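You operate a simulated robot arm through the tools that you are given. There is no shell and no other tool. Be economical: measure what you need, move in short steps, check, and stop when the job is done.

You run a simulated robot arm. Do the job below in one go: nothing can be reset, and whatever is moved stays where it is left.

TASK
Take the porch lamp out of the charger, shut the lid and switch the fuse board off.
Fine: lamp on the yellow mat. Set down upright: cube lamp marked porch. Where these are worked on the way, their far stop is far enough and under half their travel is too little: lid of the lamp charger.
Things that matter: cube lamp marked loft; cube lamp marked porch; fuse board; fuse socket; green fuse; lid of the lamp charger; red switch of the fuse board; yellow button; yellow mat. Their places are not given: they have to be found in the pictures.

The check looks at the end state, three seconds after you hand in, the way a careful person would. Anything else that was tipped, shoved, dropped, spilled or broken makes it a failure. A push-on lid holds only when it is set on centred and level and pressed home; a screw cap is set on level and turned clockwise until tight.

THE ROBOT
A 7-joint arm with a two-finger parallel gripper, fixed in place. Base frame: the origin is at the foot of the arm, x ahead of it, y to its left, z up; the work surface is at about z = 740. Units: mm, rad, N and s.
Its first joint turns from -2.897 to 2.897 rad. Payload 4.4 kg.
The tool frame sits at the grasp point between the pads (the TCP): z along the fingers, y along the line on which they close. The tips reach 23 mm beyond it. Largest opening 94 mm; finger width 38, thickness 10; the body of the gripper, 54 by 96 mm, starts 39 mm behind the TCP.
Orientation is that of the tool frame in the base frame, as a unit quaternion [x, y, z, w]. With the fingers straight down and closing along the base's y, the tool's x points along the base's -x, its y along +y and its z along -z.

THE INTERFACE
- The arm moves only by the tool arm_command. Its argument "steps" is a list that holds one entry, the list of rows, each a list of 7 numbers: the shift along the tool's x, y, z in units of 500 mm (1.0 is 500 mm), then the turn, a rotation vector about the tool's x, y, z in units of 90 degrees (1.0 is 90 degrees), then the opening, from 0 (shut) to 1 (fully open). In form: [[[tx, ty, tz, ax, ay, az, fingers], ...]]. A call has 1 to 12 rows; each row is the pose to reach, as a shift and turn from the pose commanded when the call began, along the tool's axes at that moment. A call with a number of a shift or a turn outside -1 to 1 is refused whole. A row lasts 0.2 s, in which the tool goes at most 50 mm and 0.15 rad; a call with a longer step from one row to the next is refused whole, and so is a gripper value outside its range. A pose out of reach is approached as far as the arm can. The call stops where the force on the tool passes 40 N (or 10 N more than at its start, if that is more) or the arm is blocked; 0.2 s more then pass. The fingers move at their own pace (about 72 mm/s each) and stop on an object; they squeeze with about 42 N. The grip force told is the motor's: it shows also when the fingers shut on nothing. Time passes only in rows, and 0.2 s behind the last, so rows that repeat a pose let the fingers close. It gives the time, the measured TCP pose, the force on the tool (base axes), the opening and the grip force at its end, in the units of the frame above (readings bear some noise), with the torque about the TCP (base axes, N m) and any sound that the robot's microphone picked up.
- Cameras (640 x 400 px; columns grow to the right, rows downward): "scene" is fixed at [398.4, -501, 1512.8]; the picture's right is [0.93, -0.37, 0.00], its down [-0.22, -0.54, -0.81] and it looks along [0.30, 0.75, -0.59] (base axes); focal length 329 px, centre (320, 200). "wrist" rides on the gripper at [86, 16, -74] in the tool frame; the picture's right is [-0.18, 0.98, 0.00], its down [-0.58, -0.11, -0.81] and it looks along [-0.79, -0.15, 0.59] (tool axes); focal length 243 px, centre (320, 200).
- camera(camera): a new picture of that camera. No time passes.
- pixel_to_xyz(camera, pixels): for up to 12 pixels [column, row] of the newest picture of that camera ("zoom" is the newest enlarged one), the place [x, y, z] in the base frame of the surface seen there, good to about 3 mm. No time passes.
- close_up(camera, box): a new picture of the part [left, top, right, bottom] of that camera's present view, enlarged. No time passes.
- job_done(): hands the job in; it is judged then, once.

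Go step by step. Measure first, check grasps and placings, and put right what went wrong. The budget is 80 turns and 38 pictures, counting those below and the enlarged ones. Unless the task says otherwise, let go and move clear before handing in, and close with one line.

The tools are called after "Request:" as name(argument=value, ...) on one line, values as JSON. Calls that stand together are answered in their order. arm_command: Moves the arm, as the interface text tells. Its arguments: {"type":"object","properties":{"steps":{"type":"array"}},"required":["steps"]} The other tools are called the same way: camera (camera) takes a picture; pixel_to_xyz (camera, pixels) gives the place of the surface under pixels of a picture; close_up (camera, box) takes an enlarged picture of a part of a camera's view; job_done () hands the job in.

At the start:

```text
time_s: 0.0
position: [823.5, 255.9, 1053.9]
orientation: [0.001, 1.0, 0.0, 0.0]
force: [0.4, 0.1, -0.5]
wrist_torque: [-0.01, 0.01, -0.02]
grip_width: 94.1
grasp_force: 0.1
```

scene: 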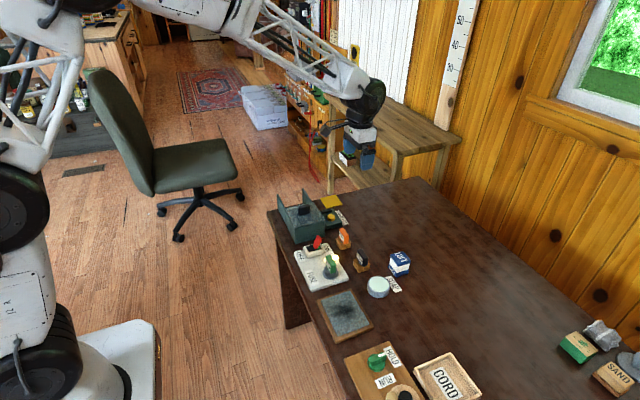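
wrist: 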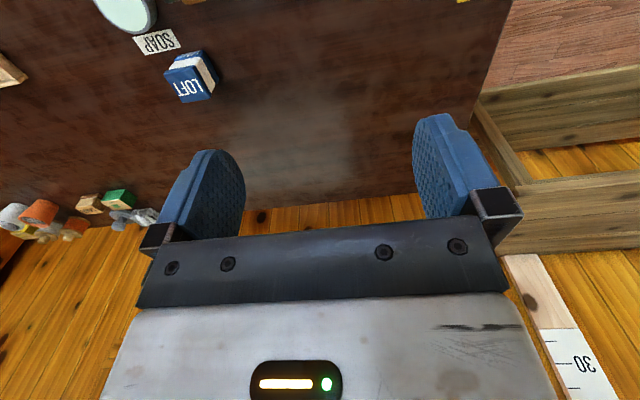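

The scene picture shows the charger near (300,218), the fuse board near (320,265) and the loft lamp at (400,263). I'll enlarge that area.

Request:
close_up(camera="scene", box=[260, 180, 420, 300])

Request:
close_up(camera="scene", box=[270, 180, 350, 240])

```text
3.33 times, centred on (340, 240) of scene
```

zoom: 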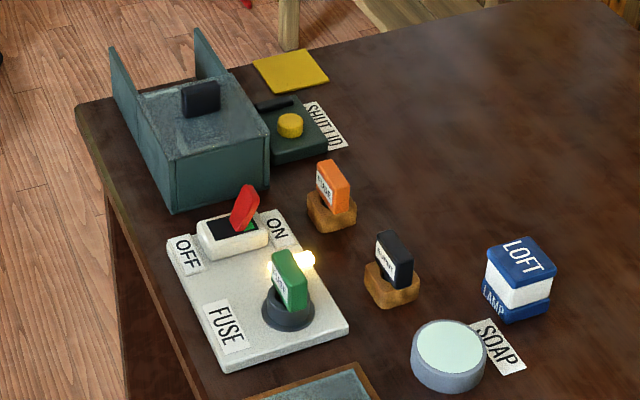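

```text
6.67 times, centred on (310, 210) of scene
```

zoom: 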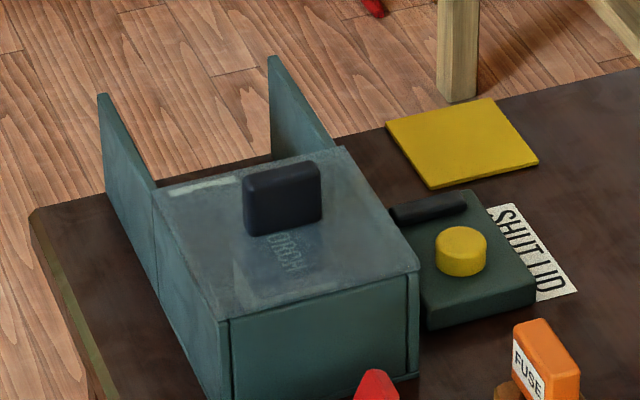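

The lid, with a dark handle, sits over the porch lamp between two rails, and the yellow button's label reads "SHUT LID". Next I'll measure the main points.

Request:
pixel_to_xyz(camera="zoom", pixels=[[100, 97], [270, 60], [160, 192], [340, 150], [415, 268], [225, 318], [282, 175], [245, 180], [318, 165], [290, 270], [460, 240], [428, 208]])

Request:
pixel_to_xyz(camera="zoom", pixels=[[388, 123], [488, 100], [538, 162], [430, 187], [390, 215], [430, 328], [535, 300], [225, 390], [375, 375], [180, 184], [240, 180], [500, 210]])

Request:
close_up(camera="scene", box=[280, 220, 360, 300])

```text
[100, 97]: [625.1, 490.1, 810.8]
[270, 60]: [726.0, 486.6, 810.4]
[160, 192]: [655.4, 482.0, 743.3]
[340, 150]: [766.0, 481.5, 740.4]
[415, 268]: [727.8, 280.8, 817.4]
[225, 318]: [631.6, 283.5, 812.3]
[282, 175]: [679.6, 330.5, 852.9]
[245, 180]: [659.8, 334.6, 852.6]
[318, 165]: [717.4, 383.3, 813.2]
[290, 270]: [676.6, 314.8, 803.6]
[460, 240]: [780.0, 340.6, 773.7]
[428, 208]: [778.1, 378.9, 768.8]
```

```text
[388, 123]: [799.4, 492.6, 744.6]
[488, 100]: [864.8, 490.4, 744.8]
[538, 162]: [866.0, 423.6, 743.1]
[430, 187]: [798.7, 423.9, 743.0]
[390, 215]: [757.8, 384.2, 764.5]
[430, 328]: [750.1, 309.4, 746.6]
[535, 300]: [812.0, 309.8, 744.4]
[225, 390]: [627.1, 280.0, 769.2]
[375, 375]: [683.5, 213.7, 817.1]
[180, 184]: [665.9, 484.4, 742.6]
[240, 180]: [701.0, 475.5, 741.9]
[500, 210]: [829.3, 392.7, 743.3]
```

```text
5.00 times, centred on (320, 260) of scene
```

zoom: 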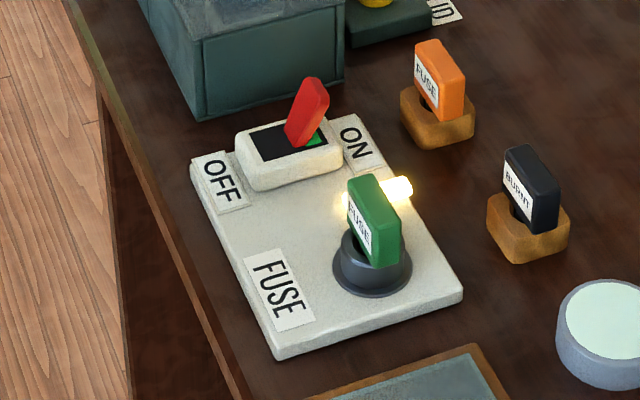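

The board is on, with its light lit at (400,187). The lid top is at z≈812, with a dark grip about 40 mm tall. I'll measure the grip, the switch and the button more finely.

Request:
close_up(camera="scene", box=[285, 190, 345, 230])

```text
10.00 times, centred on (315, 210) of scene
```

zoom: 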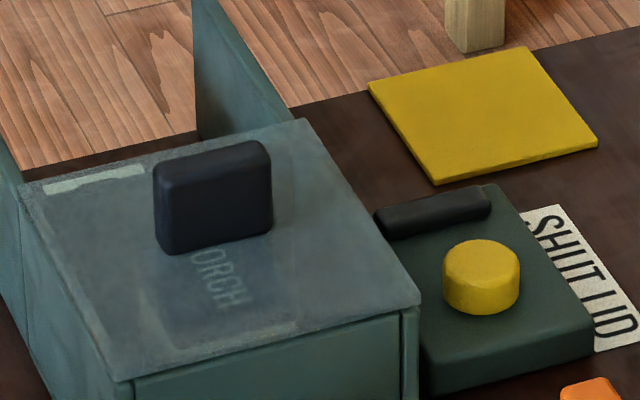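

Request:
pixel_to_xyz(camera="zoom", pixels=[[170, 180], [255, 160], [165, 160], [210, 152], [255, 145], [165, 245], [265, 225], [30, 190], [300, 125], [380, 222], [480, 250], [480, 200]])

```text
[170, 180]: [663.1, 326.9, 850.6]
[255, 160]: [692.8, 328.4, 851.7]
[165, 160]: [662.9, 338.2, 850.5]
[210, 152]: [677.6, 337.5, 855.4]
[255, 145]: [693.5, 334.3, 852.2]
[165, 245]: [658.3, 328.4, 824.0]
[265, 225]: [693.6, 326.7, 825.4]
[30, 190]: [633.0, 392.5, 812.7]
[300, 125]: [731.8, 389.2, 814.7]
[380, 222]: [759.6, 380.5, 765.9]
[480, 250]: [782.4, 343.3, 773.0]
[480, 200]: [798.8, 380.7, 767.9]
```

The grip spans x 658–696, y 327–341 and z up to 854. I'll go above it and then down around it, with the fingers closing along y.

Request:
arm_command(steps=[[[0.075, 0.039, 0, 0, 0, 0, 0.6], [0.15, 0.078, 0, 0, 0, 0, 0.6], [0.225, 0.117, 0, 0, 0, 0, 0.6], [0.293, 0.154, 0, 0, 0, 0, 0.6], [0.293, 0.154, 0.09, 0, 0, 0, 0.6], [0.293, 0.154, 0.18, 0, 0, 0, 0.6], [0.293, 0.154, 0.27, 0, 0, 0, 0.6], [0.293, 0.154, 0.34, 0, 0, 0, 0.6], [0.293, 0.154, 0.38, 0, 0, 0, 0.6], [0.293, 0.154, 0.42, 0, 0, 0, 0.6], [0.293, 0.154, 0.42, 0, 0, 0, 0.6]]])

Request:
close_up(camera="scene", box=[260, 150, 380, 230])

```text
time_s: 2.4
position: [677.2, 332.8, 844.4]
orientation: [-0.001, 1.0, 0.001, 0.0]
force: [-0.4, 0.0, -0.2]
wrist_torque: [-0.02, 0.01, 0.04]
grip_width: 56.5
grasp_force: 0.1
```

```text
5.00 times, centred on (320, 190) of scene
```

zoom: 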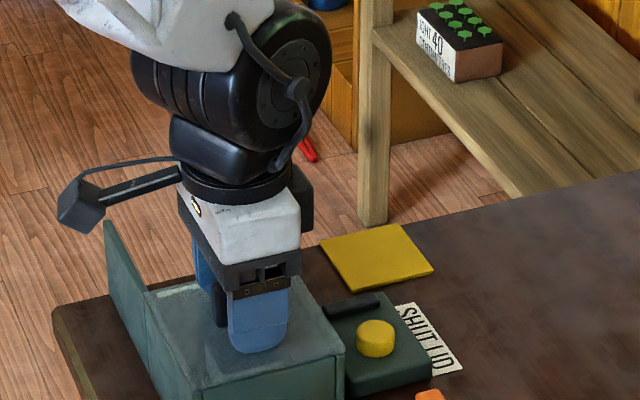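

The fingers straddle the grip. I'll close on it and slide the lid a little toward +y.

Request:
arm_command(steps=[[[0, 0, 0, 0, 0, 0, 0], [0, 0, 0, 0, 0, 0, 0], [0, 0, 0, 0, 0, 0, 0], [0, 0.02, 0, 0, 0, 0, 0], [0, 0.04, 0, 0, 0, 0, 0], [0, 0.06, 0, 0, 0, 0, 0]]])

```text
time_s: 3.0
position: [678.5, 334.8, 843.7]
orientation: [-0.001, 1.0, 0.001, 0.001]
force: [0.6, 21.7, -4.0]
wrist_torque: [0.02, 0.23, -0.31]
grip_width: 13.7
grasp_force: 42.2
stopped in row 3: the force on the tool passed its limit at 45 N (the readings are from after the stop); the commanded pose is now the measured one
```

The fingers closed on the grip (13.7 mm). The stop came from a small centring offset. Next I'll slide gently.

Request:
arm_command(steps=[[[0, 0.01, 0, 0, 0, 0, 0], [0, 0.02, 0, 0, 0, 0, 0], [0, 0.03, 0, 0, 0, 0, 0], [0, 0.04, 0, 0, 0, 0, 0]]])

```text
time_s: 4.0
position: [677.2, 353.1, 844.6]
orientation: [-0.001, 1.0, 0.002, 0.0]
force: [2.9, -0.5, -8.9]
wrist_torque: [-0.09, -0.25, -0.25]
grip_width: 14.1
grasp_force: 44.7
```

The lid slides along +y without resistance. I'll carry on toward the far stop.

Request:
arm_command(steps=[[[0, 0.03, 0, 0, 0, 0, 0], [0, 0.06, 0, 0, 0, 0, 0], [0, 0.09, 0, 0, 0, 0, 0], [0, 0.11, 0, 0, 0, 0, 0], [0, 0.13, 0, 0, 0, 0, 0], [0, 0.145, 0, 0, 0, 0, 0], [0, 0.16, 0, 0, 0, 0, 0], [0, 0.175, 0, 0, 0, 0, 0], [0, 0.19, 0, 0, 0, 0, 0]]])

Request:
close_up(camera="scene", box=[260, 160, 360, 240])

```text
time_s: 6.0
position: [677.1, 441.6, 844.3]
orientation: [0.0, 1.0, -0.001, -0.001]
force: [-6.8, -19.9, 13.3]
wrist_torque: [-0.02, -0.12, 0.04]
grip_width: 13.8
grasp_force: 44.8
stopped in row 9: the force on the tool passed its limit at 55 N (the readings are from after the stop); the commanded pose is now the measured one
```

```text
5.00 times, centred on (310, 200) of scene
```

zoom: 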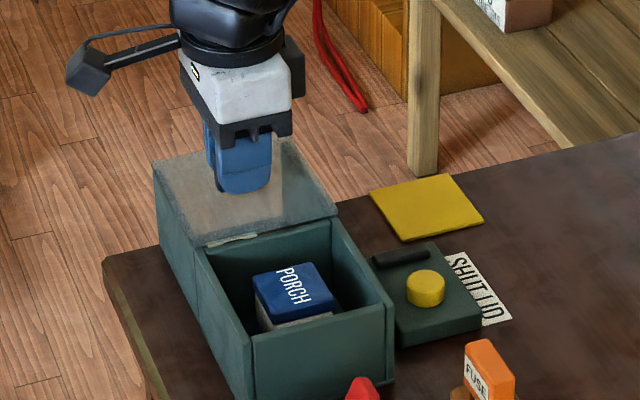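

The lid is at its far stop and the porch lamp is in view at (295,295). I'll release, rise and measure.

Request:
arm_command(steps=[[[0, 0, 0, 0, 0, 0, 0.5], [0, 0, 0, 0, 0, 0, 0.6], [0, 0, -0.05, 0, 0, 0, 0.6], [0, 0, -0.12, 0, 0, 0, 0.6], [0, 0, -0.2, 0, 0, 0, 0.8]]])

Request:
close_up(camera="scene", box=[270, 190, 330, 240])

```text
time_s: 7.2
position: [679.0, 442.5, 943.8]
orientation: [0.0, 1.0, -0.001, -0.001]
force: [0.9, 0.0, -0.2]
wrist_torque: [0.03, -0.03, 0.02]
grip_width: 75.2
grasp_force: 0.2
```

```text
8.00 times, centred on (300, 215) of scene
```

zoom: 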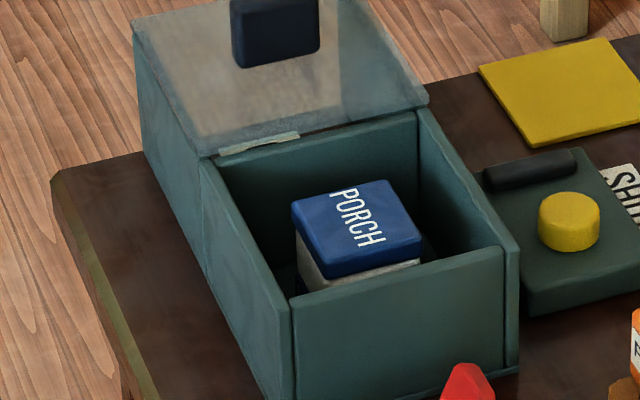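

Request:
pixel_to_xyz(camera="zoom", pixels=[[300, 203], [385, 184], [418, 235], [325, 268], [355, 225], [330, 240], [285, 290], [500, 250], [215, 165], [415, 120], [220, 175], [340, 145]])

Request:
pixel_to_xyz(camera="zoom", pixels=[[320, 285], [400, 290], [500, 265], [430, 130], [425, 240], [440, 262], [210, 180], [295, 310], [345, 285], [318, 262], [305, 240], [240, 215]])

```text
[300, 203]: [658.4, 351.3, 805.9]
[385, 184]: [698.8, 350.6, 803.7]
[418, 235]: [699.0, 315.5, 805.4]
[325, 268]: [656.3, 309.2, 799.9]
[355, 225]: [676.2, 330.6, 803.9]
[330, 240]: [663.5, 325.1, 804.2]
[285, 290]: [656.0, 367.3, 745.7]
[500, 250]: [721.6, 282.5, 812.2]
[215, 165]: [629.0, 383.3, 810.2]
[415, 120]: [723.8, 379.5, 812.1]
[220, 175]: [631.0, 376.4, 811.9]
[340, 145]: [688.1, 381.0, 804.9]
```

```text
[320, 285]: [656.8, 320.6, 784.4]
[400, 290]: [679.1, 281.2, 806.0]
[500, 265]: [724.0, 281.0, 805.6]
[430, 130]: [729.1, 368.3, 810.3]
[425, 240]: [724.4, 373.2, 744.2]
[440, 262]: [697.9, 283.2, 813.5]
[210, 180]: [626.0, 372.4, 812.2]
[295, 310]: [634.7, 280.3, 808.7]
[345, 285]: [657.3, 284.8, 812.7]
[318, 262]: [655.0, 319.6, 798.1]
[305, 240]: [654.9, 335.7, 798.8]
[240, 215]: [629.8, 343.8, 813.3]
```

The lamp top is at z 804, centred at (678,331) and about 47 mm wide. The cavity is x 632–722, y 285–379. I'll hover over it with a 62 mm opening.

Request:
arm_command(steps=[[[0, -0.08, 0, 0, 0, 0, 0.66], [0, -0.16, 0, 0, 0, 0, 0.66], [0, -0.221, 0, 0, 0, 0, 0.66], [0, -0.221, 0.08, 0, 0, 0, 0.66], [0, -0.221, 0.16, 0, 0, 0, 0.66], [0, -0.221, 0.17, 0, 0, 0, 0.66], [0, -0.221, 0.17, 0, 0, 0, 0.66]]])

Request:
close_up(camera="scene", box=[260, 170, 340, 240])

```text
time_s: 8.8
position: [678.5, 332.3, 859.5]
orientation: [0.0, 1.0, -0.001, -0.001]
force: [0.7, 0.6, -1.5]
wrist_torque: [0.02, 0.0, 0.03]
grip_width: 62.0
grasp_force: 0.0
```

```text
5.71 times, centred on (300, 205) of scene
```

zoom: 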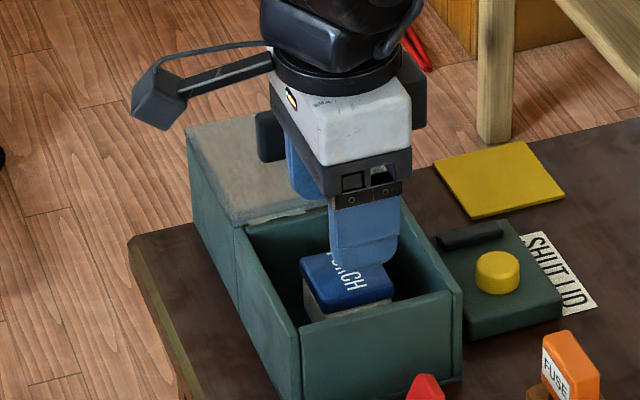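

The alignment looks good, so I'll descend into the cavity and close gently.

Request:
arm_command(steps=[[[0, 0, 0.04, 0, 0, 0, 0.66], [0, 0, 0.08, 0, 0, 0, 0.66], [0, 0, 0.11, 0, 0, 0, 0.66], [0, 0, 0.142, 0, 0, 0, 0.66], [0, 0, 0.142, 0, 0, 0, 0.66], [0, 0, 0.142, 0, 0, 0, 0.5], [0, 0, 0.142, 0, 0, 0, 0.3], [0, 0, 0.142, 0, 0, 0, 0.3]]])

```text
time_s: 9.6
position: [677.5, 332.1, 811.6]
orientation: [0.0, 1.0, -0.001, -0.001]
force: [-3.9, -0.5, 10.2]
wrist_torque: [-0.47, -0.2, -0.18]
grip_width: 62.2
grasp_force: 0.3
stopped in row 3: the force on the tool passed its limit at 49 N (the readings are from after the stop); the commanded pose is now the measured one
```

Contact came at a tip height of about 789, and the torque points to the −y finger. I'll back up a little and look.

Request:
arm_command(steps=[[[0, 0, -0.02, 0, 0, 0, 0.66], [0, 0, -0.1, 0, 0, 0, 0.66], [0, 0, -0.18, 0, 0, 0, 0.66], [0, 0.08, -0.2, 0, 0, 0, 0.66], [0, 0.16, -0.2, 0, 0, 0, 0.66]]])

Request:
close_up(camera="scene", box=[280, 200, 330, 240])

Request:
camera(camera="wrist")

```text
time_s: 10.8
position: [678.6, 412.6, 912.0]
orientation: [0.001, 1.0, -0.001, -0.001]
force: [-0.2, 0.5, -0.7]
wrist_torque: [-0.02, 0.02, -0.02]
grip_width: 62.2
grasp_force: 0.0
```

```text
10.00 times, centred on (305, 220) of scene
```

zoom: 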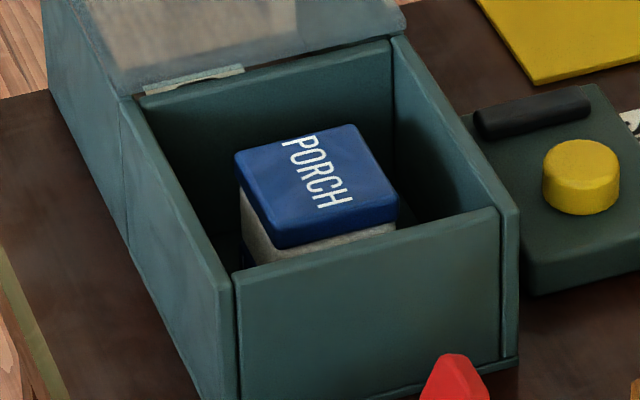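

```text
26 pictures are left
```

wrist: 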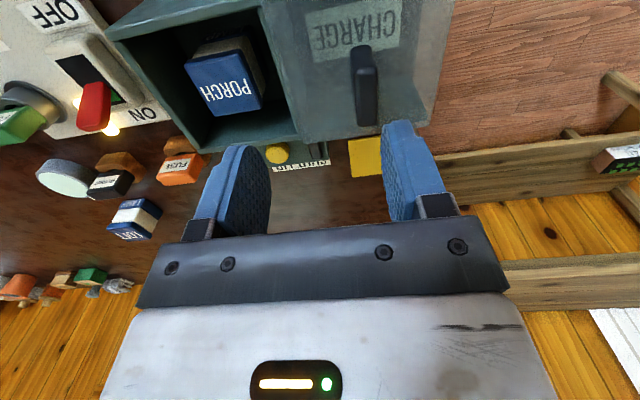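

Request:
pixel_to_xyz(camera="zoom", pixels=[[242, 158], [352, 128], [394, 203], [280, 243], [260, 272], [370, 240], [480, 214], [300, 268], [140, 103], [250, 75], [380, 45], [310, 185]])

Request:
pixel_to_xyz(camera="wrist", pixels=[[188, 55], [252, 40], [264, 97], [206, 118], [176, 60], [178, 110], [290, 130], [205, 150], [110, 40], [170, 90], [225, 80], [275, 60]])

Request:
close_up(camera="wrist", box=[100, 0, 320, 160])

```text
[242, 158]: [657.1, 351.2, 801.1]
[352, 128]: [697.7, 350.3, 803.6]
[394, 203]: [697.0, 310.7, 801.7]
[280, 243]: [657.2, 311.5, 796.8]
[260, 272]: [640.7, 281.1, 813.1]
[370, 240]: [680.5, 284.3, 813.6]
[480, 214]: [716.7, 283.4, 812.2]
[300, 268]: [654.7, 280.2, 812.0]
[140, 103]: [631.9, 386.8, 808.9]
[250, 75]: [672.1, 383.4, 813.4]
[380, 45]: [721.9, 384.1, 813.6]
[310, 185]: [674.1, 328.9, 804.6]
```

```text
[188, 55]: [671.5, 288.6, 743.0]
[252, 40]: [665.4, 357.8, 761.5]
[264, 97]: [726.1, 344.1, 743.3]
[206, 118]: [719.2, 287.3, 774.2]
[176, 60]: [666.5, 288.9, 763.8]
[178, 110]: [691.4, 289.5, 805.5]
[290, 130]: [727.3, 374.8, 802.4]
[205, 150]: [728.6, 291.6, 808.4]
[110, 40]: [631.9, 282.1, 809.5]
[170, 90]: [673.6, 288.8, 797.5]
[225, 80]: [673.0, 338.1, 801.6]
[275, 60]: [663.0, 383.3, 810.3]
```

```text
2.50 times, centred on (210, 80) of wrist
```

zoom: 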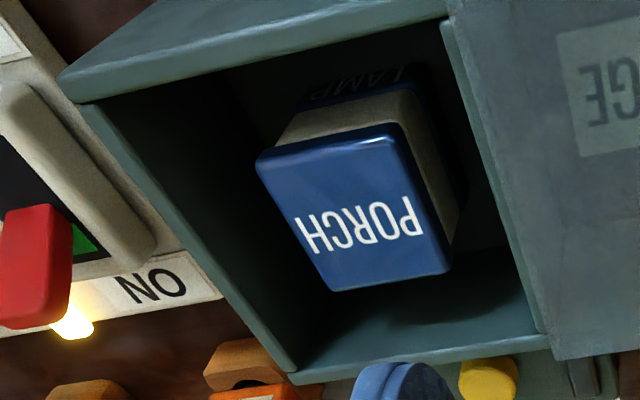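

The cavity's front inner face is at y≈288.7, so the 62 mm opening was too tight. The lamp centre is (677.3,331) and its width about 45, so I'll use a 54 mm opening.

Request:
arm_command(steps=[[[0, -0.08, 0, 0, 0, 0, 0.57], [0, -0.1616, 0, 0, 0, 0, 0.57], [0, -0.1616, 0.07, 0, 0, 0, 0.57], [0, -0.1616, 0.14, 0, 0, 0, 0.57], [0, -0.1616, 0.17, 0, 0, 0, 0.57], [0, -0.1616, 0.19, 0, 0, 0, 0.57], [0, -0.1616, 0.21, 0, 0, 0, 0.57], [0, -0.1616, 0.23, 0, 0, 0, 0.57], [0, -0.1616, 0.245, 0, 0, 0, 0.57], [0, -0.1616, 0.245, 0, 0, 0, 0.57]]])

```text
time_s: 13.0
position: [677.7, 331.9, 789.1]
orientation: [-0.001, 1.0, -0.001, 0.0]
force: [0.4, 0.1, 1.2]
wrist_torque: [-0.02, 0.01, 0.02]
grip_width: 53.7
grasp_force: 0.1
```

It went in freely. I'll close on the lamp and lift it straight up a little.

Request:
arm_command(steps=[[[0, 0, 0, 0, 0, 0, 0.3], [0, 0, 0, 0, 0, 0, 0.3], [0, 0, 0, 0, 0, 0, 0.3], [0, 0, -0.02, 0, 0, 0, 0.3], [0, 0, -0.04, 0, 0, 0, 0.3], [0, 0, -0.06, 0, 0, 0, 0.3]]])

```text
time_s: 14.4
position: [678.5, 331.0, 818.6]
orientation: [0.0, 1.0, -0.002, -0.001]
force: [-0.4, -0.3, -0.3]
wrist_torque: [-0.01, -0.01, -0.01]
grip_width: 45.4
grasp_force: 41.9
```

The lamp is held (45.4 mm) and rising freely. I'll lift it clear and carry it over the mat.

Request:
arm_command(steps=[[[0, 0, -0.08, 0, 0, 0, 0.3], [0, 0, -0.16, 0, 0, 0, 0.3], [0, 0, -0.22, 0, 0, 0, 0.3], [-0.06, 0.05, -0.22, 0, 0, 0, 0.3], [-0.12, 0.1, -0.22, 0, 0, 0, 0.3], [-0.18, 0.15, -0.22, 0, 0, 0, 0.3], [-0.24, 0.2, -0.22, 0, 0, 0, 0.3], [-0.308, 0.253, -0.22, 0, 0, 0, 0.3], [-0.308, 0.253, -0.15, 0, 0, 0, 0.3], [-0.308, 0.253, -0.08, 0, 0, 0, 0.3], [-0.308, 0.253, -0.04, 0, 0, 0, 0.3], [-0.308, 0.253, -0.04, 0, 0, 0, 0.3]]])

Request:
close_up(camera="scene", box=[280, 160, 380, 240])

Request:
pixel_to_xyz(camera="scene", pixels=[[398, 255], [400, 262], [395, 275], [399, 278]])

```text
time_s: 17.0
position: [831.9, 458.8, 837.6]
orientation: [0.001, 1.0, -0.001, -0.001]
force: [-0.2, -0.1, -1.4]
wrist_torque: [0.03, 0.0, 0.01]
grip_width: 45.6
grasp_force: 42.3
```

```text
5.00 times, centred on (330, 200) of scene
```

zoom: 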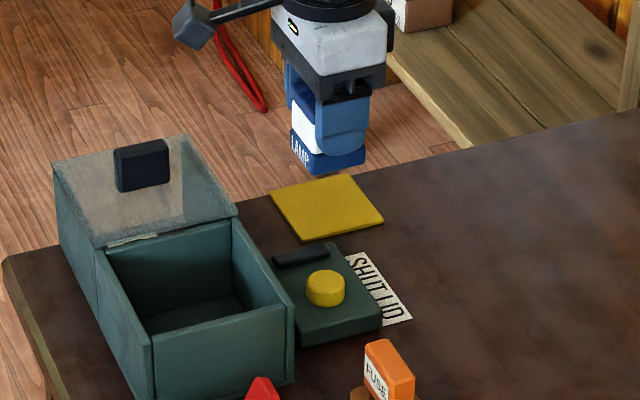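

```text
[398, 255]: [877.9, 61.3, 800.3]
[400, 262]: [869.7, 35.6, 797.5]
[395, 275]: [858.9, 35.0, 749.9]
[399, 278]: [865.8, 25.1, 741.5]
```

The lamp hangs over the mat. It is about 60 mm tall, so its base should touch at TCP z≈790. I'll descend slowly until contact.

Request:
arm_command(steps=[[[0, 0, 0.03, 0, 0, 0, 0.3], [0, 0, 0.06, 0, 0, 0, 0.3], [0, 0, 0.076, 0, 0, 0, 0.3], [0, 0, 0.084, 0, 0, 0, 0.3], [0, 0, 0.088, 0, 0, 0, 0.3], [0, 0, 0.091, 0, 0, 0, 0.3], [0, 0, 0.094, 0, 0, 0, 0.3]]])

Request:
close_up(camera="scene", box=[310, 170, 370, 220])

```text
time_s: 18.6
position: [831.4, 458.6, 792.1]
orientation: [0.001, 1.0, -0.001, -0.001]
force: [0.3, -0.2, -1.1]
wrist_torque: [-0.02, -0.03, 0.01]
grip_width: 45.5
grasp_force: 41.9
```

```text
8.00 times, centred on (340, 195) of scene
```

zoom: 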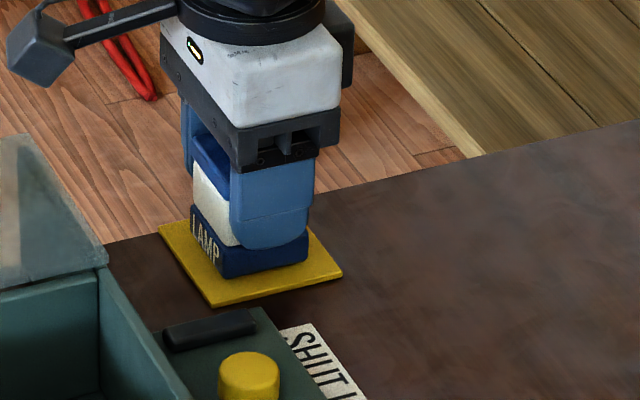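

There's no contact yet, but it is very close. I'll go on down in 1 mm steps.

Request:
arm_command(steps=[[[0, 0, 0.002, 0, 0, 0, 0.3], [0, 0, 0.004, 0, 0, 0, 0.3], [0, 0, 0.006, 0, 0, 0, 0.3], [0, 0, 0.008, 0, 0, 0, 0.3]]])

```text
time_s: 19.6
position: [830.5, 458.6, 788.5]
orientation: [0.0, 1.0, 0.0, 0.0]
force: [-14.5, -9.2, 23.2]
wrist_torque: [-0.16, 0.56, 0.08]
grip_width: 45.6
grasp_force: 42.0
```

The lamp is on the mat at 23 N. I'll ease up about 1 mm, open and rise.

Request:
arm_command(steps=[[[0, 0, -0.002, 0, 0, 0, 0.3], [0, 0, -0.002, 0, 0, 0, 0.55], [0, 0, -0.002, 0, 0, 0, 0.7], [0, 0, -0.002, 0, 0, 0, 0.7], [0, 0, -0.03, 0, 0, 0, 0.7], [0, 0, -0.08, 0, 0, 0, 0.7], [0, 0, -0.16, 0, 0, 0, 0.7], [0, 0, -0.25, 0, 0, 0, 0.7]]])

Request:
close_up(camera="scene", box=[270, 170, 370, 240])

```text
time_s: 21.4
position: [831.6, 456.8, 911.0]
orientation: [0.0, 1.0, 0.0, -0.002]
force: [-0.6, 0.7, -0.5]
wrist_torque: [0.0, 0.02, -0.02]
grip_width: 66.0
grasp_force: 0.1
```

```text
5.71 times, centred on (320, 205) of scene
```

zoom: 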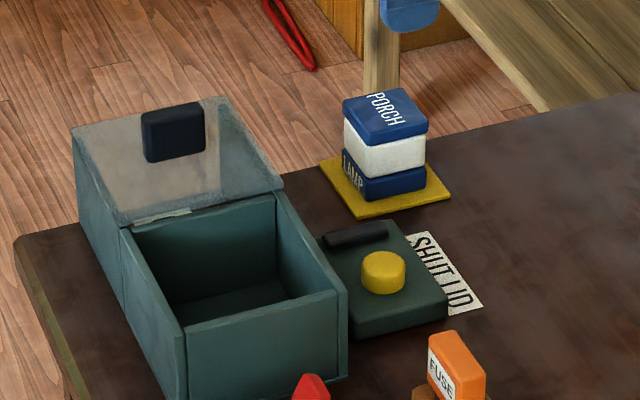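

The lamp stands upright on the mat. The lid slides freely by hand, so I'll go back to its grip at y≈441 and close it the same way.

Request:
arm_command(steps=[[[0.08, -0.01, 0, 0, 0, 0, 0.6], [0.16, -0.02, 0, 0, 0, 0, 0.6], [0.24, -0.03, 0, 0, 0, 0, 0.6], [0.306, -0.034, 0, 0, 0, 0, 0.6], [0.306, -0.034, 0.04, 0, 0, 0, 0.6], [0.306, -0.034, 0.09, 0, 0, 0, 0.6], [0.306, -0.034, 0.138, 0, 0, 0, 0.6], [0.306, -0.034, 0.138, 0, 0, 0, 0.6], [0.306, -0.034, 0.138, 0, 0, 0, 0], [0.306, -0.034, 0.138, 0, 0, 0, 0], [0.306, -0.034, 0.138, 0, 0, 0, 0]]])

```text
time_s: 23.8
position: [678.8, 441.5, 844.0]
orientation: [0.0, 1.0, -0.001, -0.001]
force: [1.0, -1.8, -1.5]
wrist_torque: [0.07, -0.38, -0.01]
grip_width: 13.9
grasp_force: 44.7
```

The grip is held. I'll slide the lid back toward −y to its shut stop.

Request:
arm_command(steps=[[[0, -0.03, 0, 0, 0, 0, 0], [0, -0.06, 0, 0, 0, 0, 0], [0, -0.09, 0, 0, 0, 0, 0], [0, -0.12, 0, 0, 0, 0, 0], [0, -0.15, 0, 0, 0, 0, 0], [0, -0.18, 0, 0, 0, 0, 0], [0, -0.195, 0, 0, 0, 0, 0], [0, -0.205, 0, 0, 0, 0, 0], [0, -0.212, 0, 0, 0, 0, 0], [0, -0.218, 0, 0, 0, 0, 0], [0, -0.224, 0, 0, 0, 0, 0]]])

Request:
close_up(camera="scene", box=[270, 170, 370, 240])

```text
time_s: 26.0
position: [679.2, 334.7, 843.1]
orientation: [-0.002, 1.0, -0.001, 0.0]
force: [2.7, 19.0, -6.0]
wrist_torque: [0.17, -0.3, -0.27]
grip_width: 13.7
grasp_force: 44.7
stopped in row 11: the force on the tool passed its limit at 47 N (the readings are from after the stop); the commanded pose is now the measured one
```

```text
5.71 times, centred on (320, 205) of scene
```

zoom: 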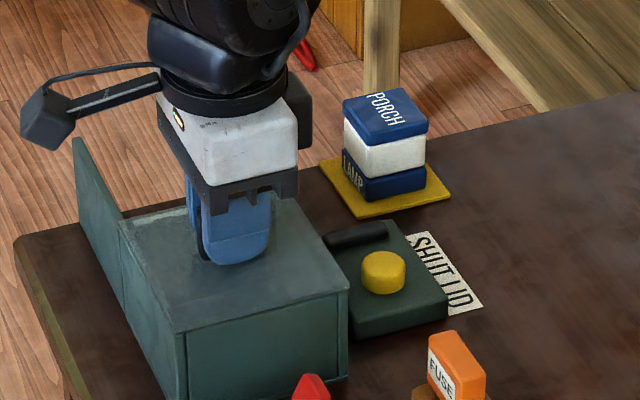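

The lid reached its stop at y 334.7, the same place as at the start. I'll release, rise, close the fingers and look at the switch.

Request:
arm_command(steps=[[[0, 0, 0, 0, 0, 0, 0.4], [0, 0, 0, 0, 0, 0, 0.4], [0, 0, -0.06, 0, 0, 0, 0.4], [0, 0, -0.14, 0, 0, 0, 0.3], [0, 0, -0.23, 0, 0, 0, 0], [0, 0, -0.3, 0, 0, 0, 0]]])

Request:
close_up(camera="scene", box=[270, 190, 350, 250])

Request:
close_up(camera="scene", box=[290, 230, 350, 270])

Request:
pixel_to_xyz(camera="zoom", pixels=[[275, 70], [310, 75], [240, 145], [215, 190], [250, 160], [295, 155], [130, 140], [290, 110], [150, 210], [350, 170], [90, 170], [200, 120]])

```text
time_s: 27.4
position: [679.0, 333.2, 994.2]
orientation: [0.0, 1.0, -0.001, -0.002]
force: [0.5, -0.4, -0.2]
wrist_torque: [0.04, 0.01, -0.02]
grip_width: 0.0
grasp_force: 41.9
```

```text
6.67 times, centred on (310, 220) of scene
```

zoom: 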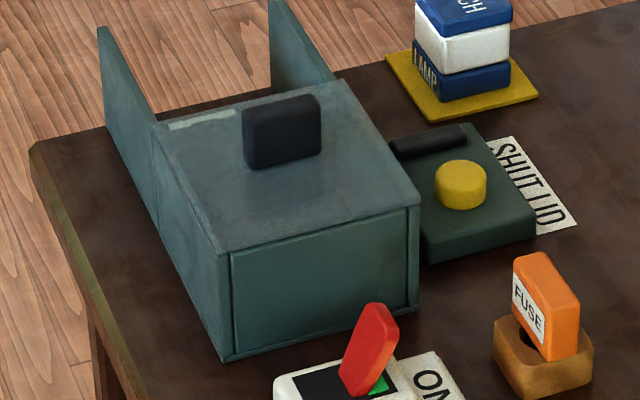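

```text
10.00 times, centred on (320, 250) of scene
```

zoom: 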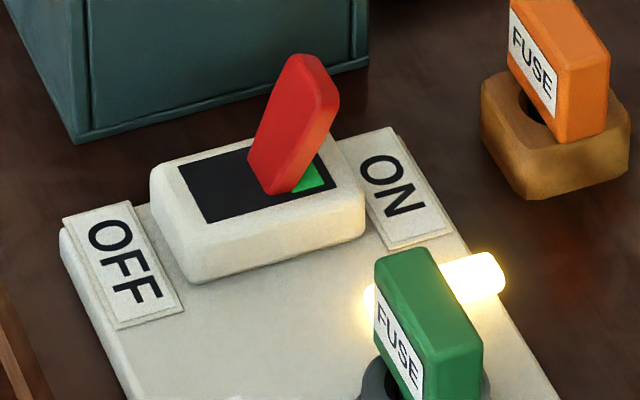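

```text
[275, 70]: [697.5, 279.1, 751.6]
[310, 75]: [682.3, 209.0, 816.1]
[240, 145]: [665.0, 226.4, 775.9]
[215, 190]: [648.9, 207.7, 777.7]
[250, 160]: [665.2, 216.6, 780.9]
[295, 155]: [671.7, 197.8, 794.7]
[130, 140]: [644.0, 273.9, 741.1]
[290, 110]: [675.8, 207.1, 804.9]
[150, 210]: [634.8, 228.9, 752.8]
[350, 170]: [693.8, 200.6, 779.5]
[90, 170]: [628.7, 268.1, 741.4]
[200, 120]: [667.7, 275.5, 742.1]
```

The lever leans toward ON (+x), with its tip near (683,208,~820). The switch body top is at z≈780. I'll measure the lever edges and the nearby fuses before pushing toward −x.

Request:
pixel_to_xyz(camera="zoom", pixels=[[297, 60], [322, 70], [337, 95], [325, 140], [275, 190], [252, 160], [180, 165], [400, 260], [450, 300], [540, 5], [600, 60], [620, 110]])

Request:
close_up(camera="wrist", box=[0, 0, 320, 200])

```text
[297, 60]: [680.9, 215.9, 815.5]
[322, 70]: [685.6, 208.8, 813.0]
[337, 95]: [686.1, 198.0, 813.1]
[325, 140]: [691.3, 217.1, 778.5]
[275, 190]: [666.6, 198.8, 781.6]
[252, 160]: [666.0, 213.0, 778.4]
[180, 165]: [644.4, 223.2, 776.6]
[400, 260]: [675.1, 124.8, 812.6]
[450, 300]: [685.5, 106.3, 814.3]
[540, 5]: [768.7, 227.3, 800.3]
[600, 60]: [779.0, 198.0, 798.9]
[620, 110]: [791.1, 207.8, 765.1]
```

```text
2.00 times, centred on (160, 100) of wrist
```

zoom: 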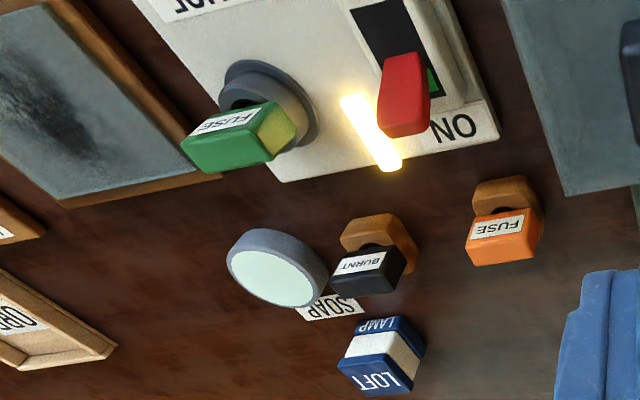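

The lever spans y 197–217 with its right edge at x≈687. The orange fuse starts at about x 762. I'll lower the closed fingers at (724,207) to tip z≈798.

Request:
arm_command(steps=[[[-0.03, -0.085, 0, 0, 0, 0, 0], [-0.06, -0.17, 0, 0, 0, 0, 0], [-0.0896, -0.2554, 0, 0, 0, 0, 0], [-0.0896, -0.2554, 0.09, 0, 0, 0, 0], [-0.0896, -0.2554, 0.18, 0, 0, 0, 0], [-0.0896, -0.2554, 0.26, 0, 0, 0, 0], [-0.0896, -0.2554, 0.31, 0, 0, 0, 0], [-0.0896, -0.2554, 0.344, 0, 0, 0, 0], [-0.0896, -0.2554, 0.344, 0, 0, 0, 0]]])

Request:
close_up(camera="scene", box=[280, 210, 360, 270])

```text
time_s: 29.4
position: [723.4, 205.3, 820.5]
orientation: [0.0, 1.0, 0.001, -0.001]
force: [-0.2, 0.2, -0.3]
wrist_torque: [-0.02, 0.0, -0.01]
grip_width: 0.1
grasp_force: 41.9
```

```text
6.67 times, centred on (320, 240) of scene
```

zoom: 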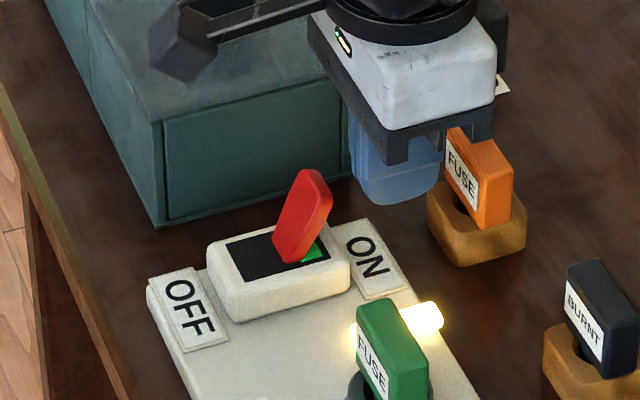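

The fingers are in line on the ON side of the lever. I'll push toward −x in small steps.

Request:
arm_command(steps=[[[0.02, 0, 0, 0, 0, 0, 0], [0.03, 0, 0, 0, 0, 0, 0], [0.04, 0, 0, 0, 0, 0, 0], [0.05, 0, 0, 0, 0, 0, 0], [0.06, 0, 0, 0, 0, 0, 0], [0.07, 0, 0, 0, 0, 0, 0], [0.08, 0, 0, 0, 0, 0, 0], [0.09, 0, 0, 0, 0, 0, 0], [0.097, 0, 0, 0, 0, 0, 0]]])

Request:
close_up(camera="scene", box=[280, 210, 360, 270])

```text
time_s: 31.4
position: [675.1, 205.7, 822.3]
orientation: [0.001, 1.0, 0.0, -0.001]
force: [-0.1, -0.8, -1.2]
wrist_torque: [0.0, 0.0, -0.01]
grip_width: 0.1
grasp_force: 42.3
```

```text
6.67 times, centred on (320, 240) of scene
```

zoom: 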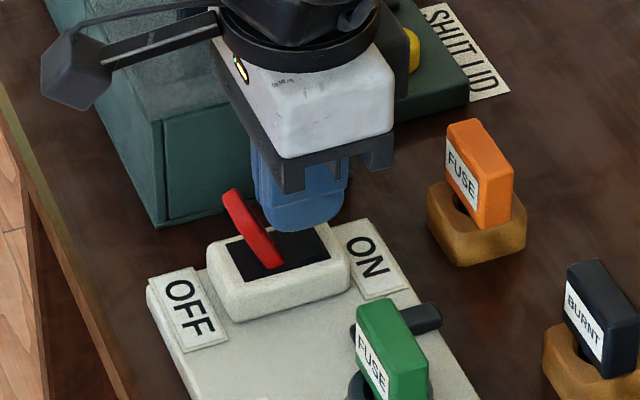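

The lever has flipped to OFF and the light is out. I'll retreat and check everything.

Request:
arm_command(steps=[[[-0.03, 0, 0, 0, 0, 0, 0], [-0.03, 0, -0.09, 0, 0, 0, 0], [-0.03, 0, -0.18, 0, 0, 0, 0], [-0.03, 0, -0.27, 0, 0, 0, 0], [-0.03, 0, -0.36, 0, 0, 0, 0], [-0.03, 0, -0.45, 0, 0, 0, 0], [-0.03, 0, -0.45, 0, 0, 0, 0]]])

Request:
close_up(camera="scene", box=[260, 180, 420, 300])

```text
time_s: 33.0
position: [690.9, 206.4, 1048.5]
orientation: [0.001, 1.0, 0.0, 0.0]
force: [0.6, -0.3, 0.2]
wrist_torque: [0.01, -0.01, -0.01]
grip_width: 0.0
grasp_force: 42.1
```

```text
3.33 times, centred on (340, 240) of scene
```

zoom: 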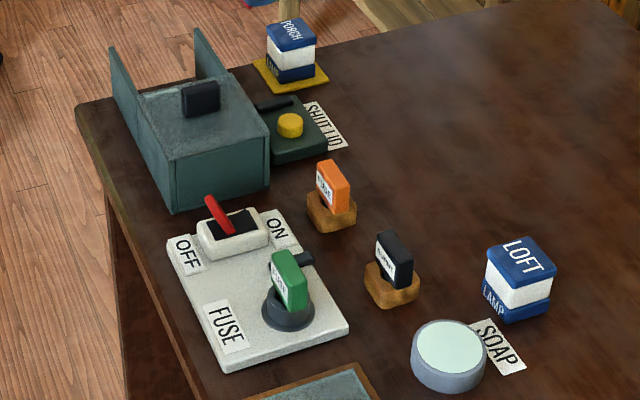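

The porch lamp is upright on the mat, the lid is shut, the switch is at OFF with the light out, and nothing else has moved. I'm handing in.

Request:
job_done()

```text
The job is handed in.
```

The porch lamp is out of the charger and standing upright on the yellow mat, the lid is shut, and the fuse board is off.
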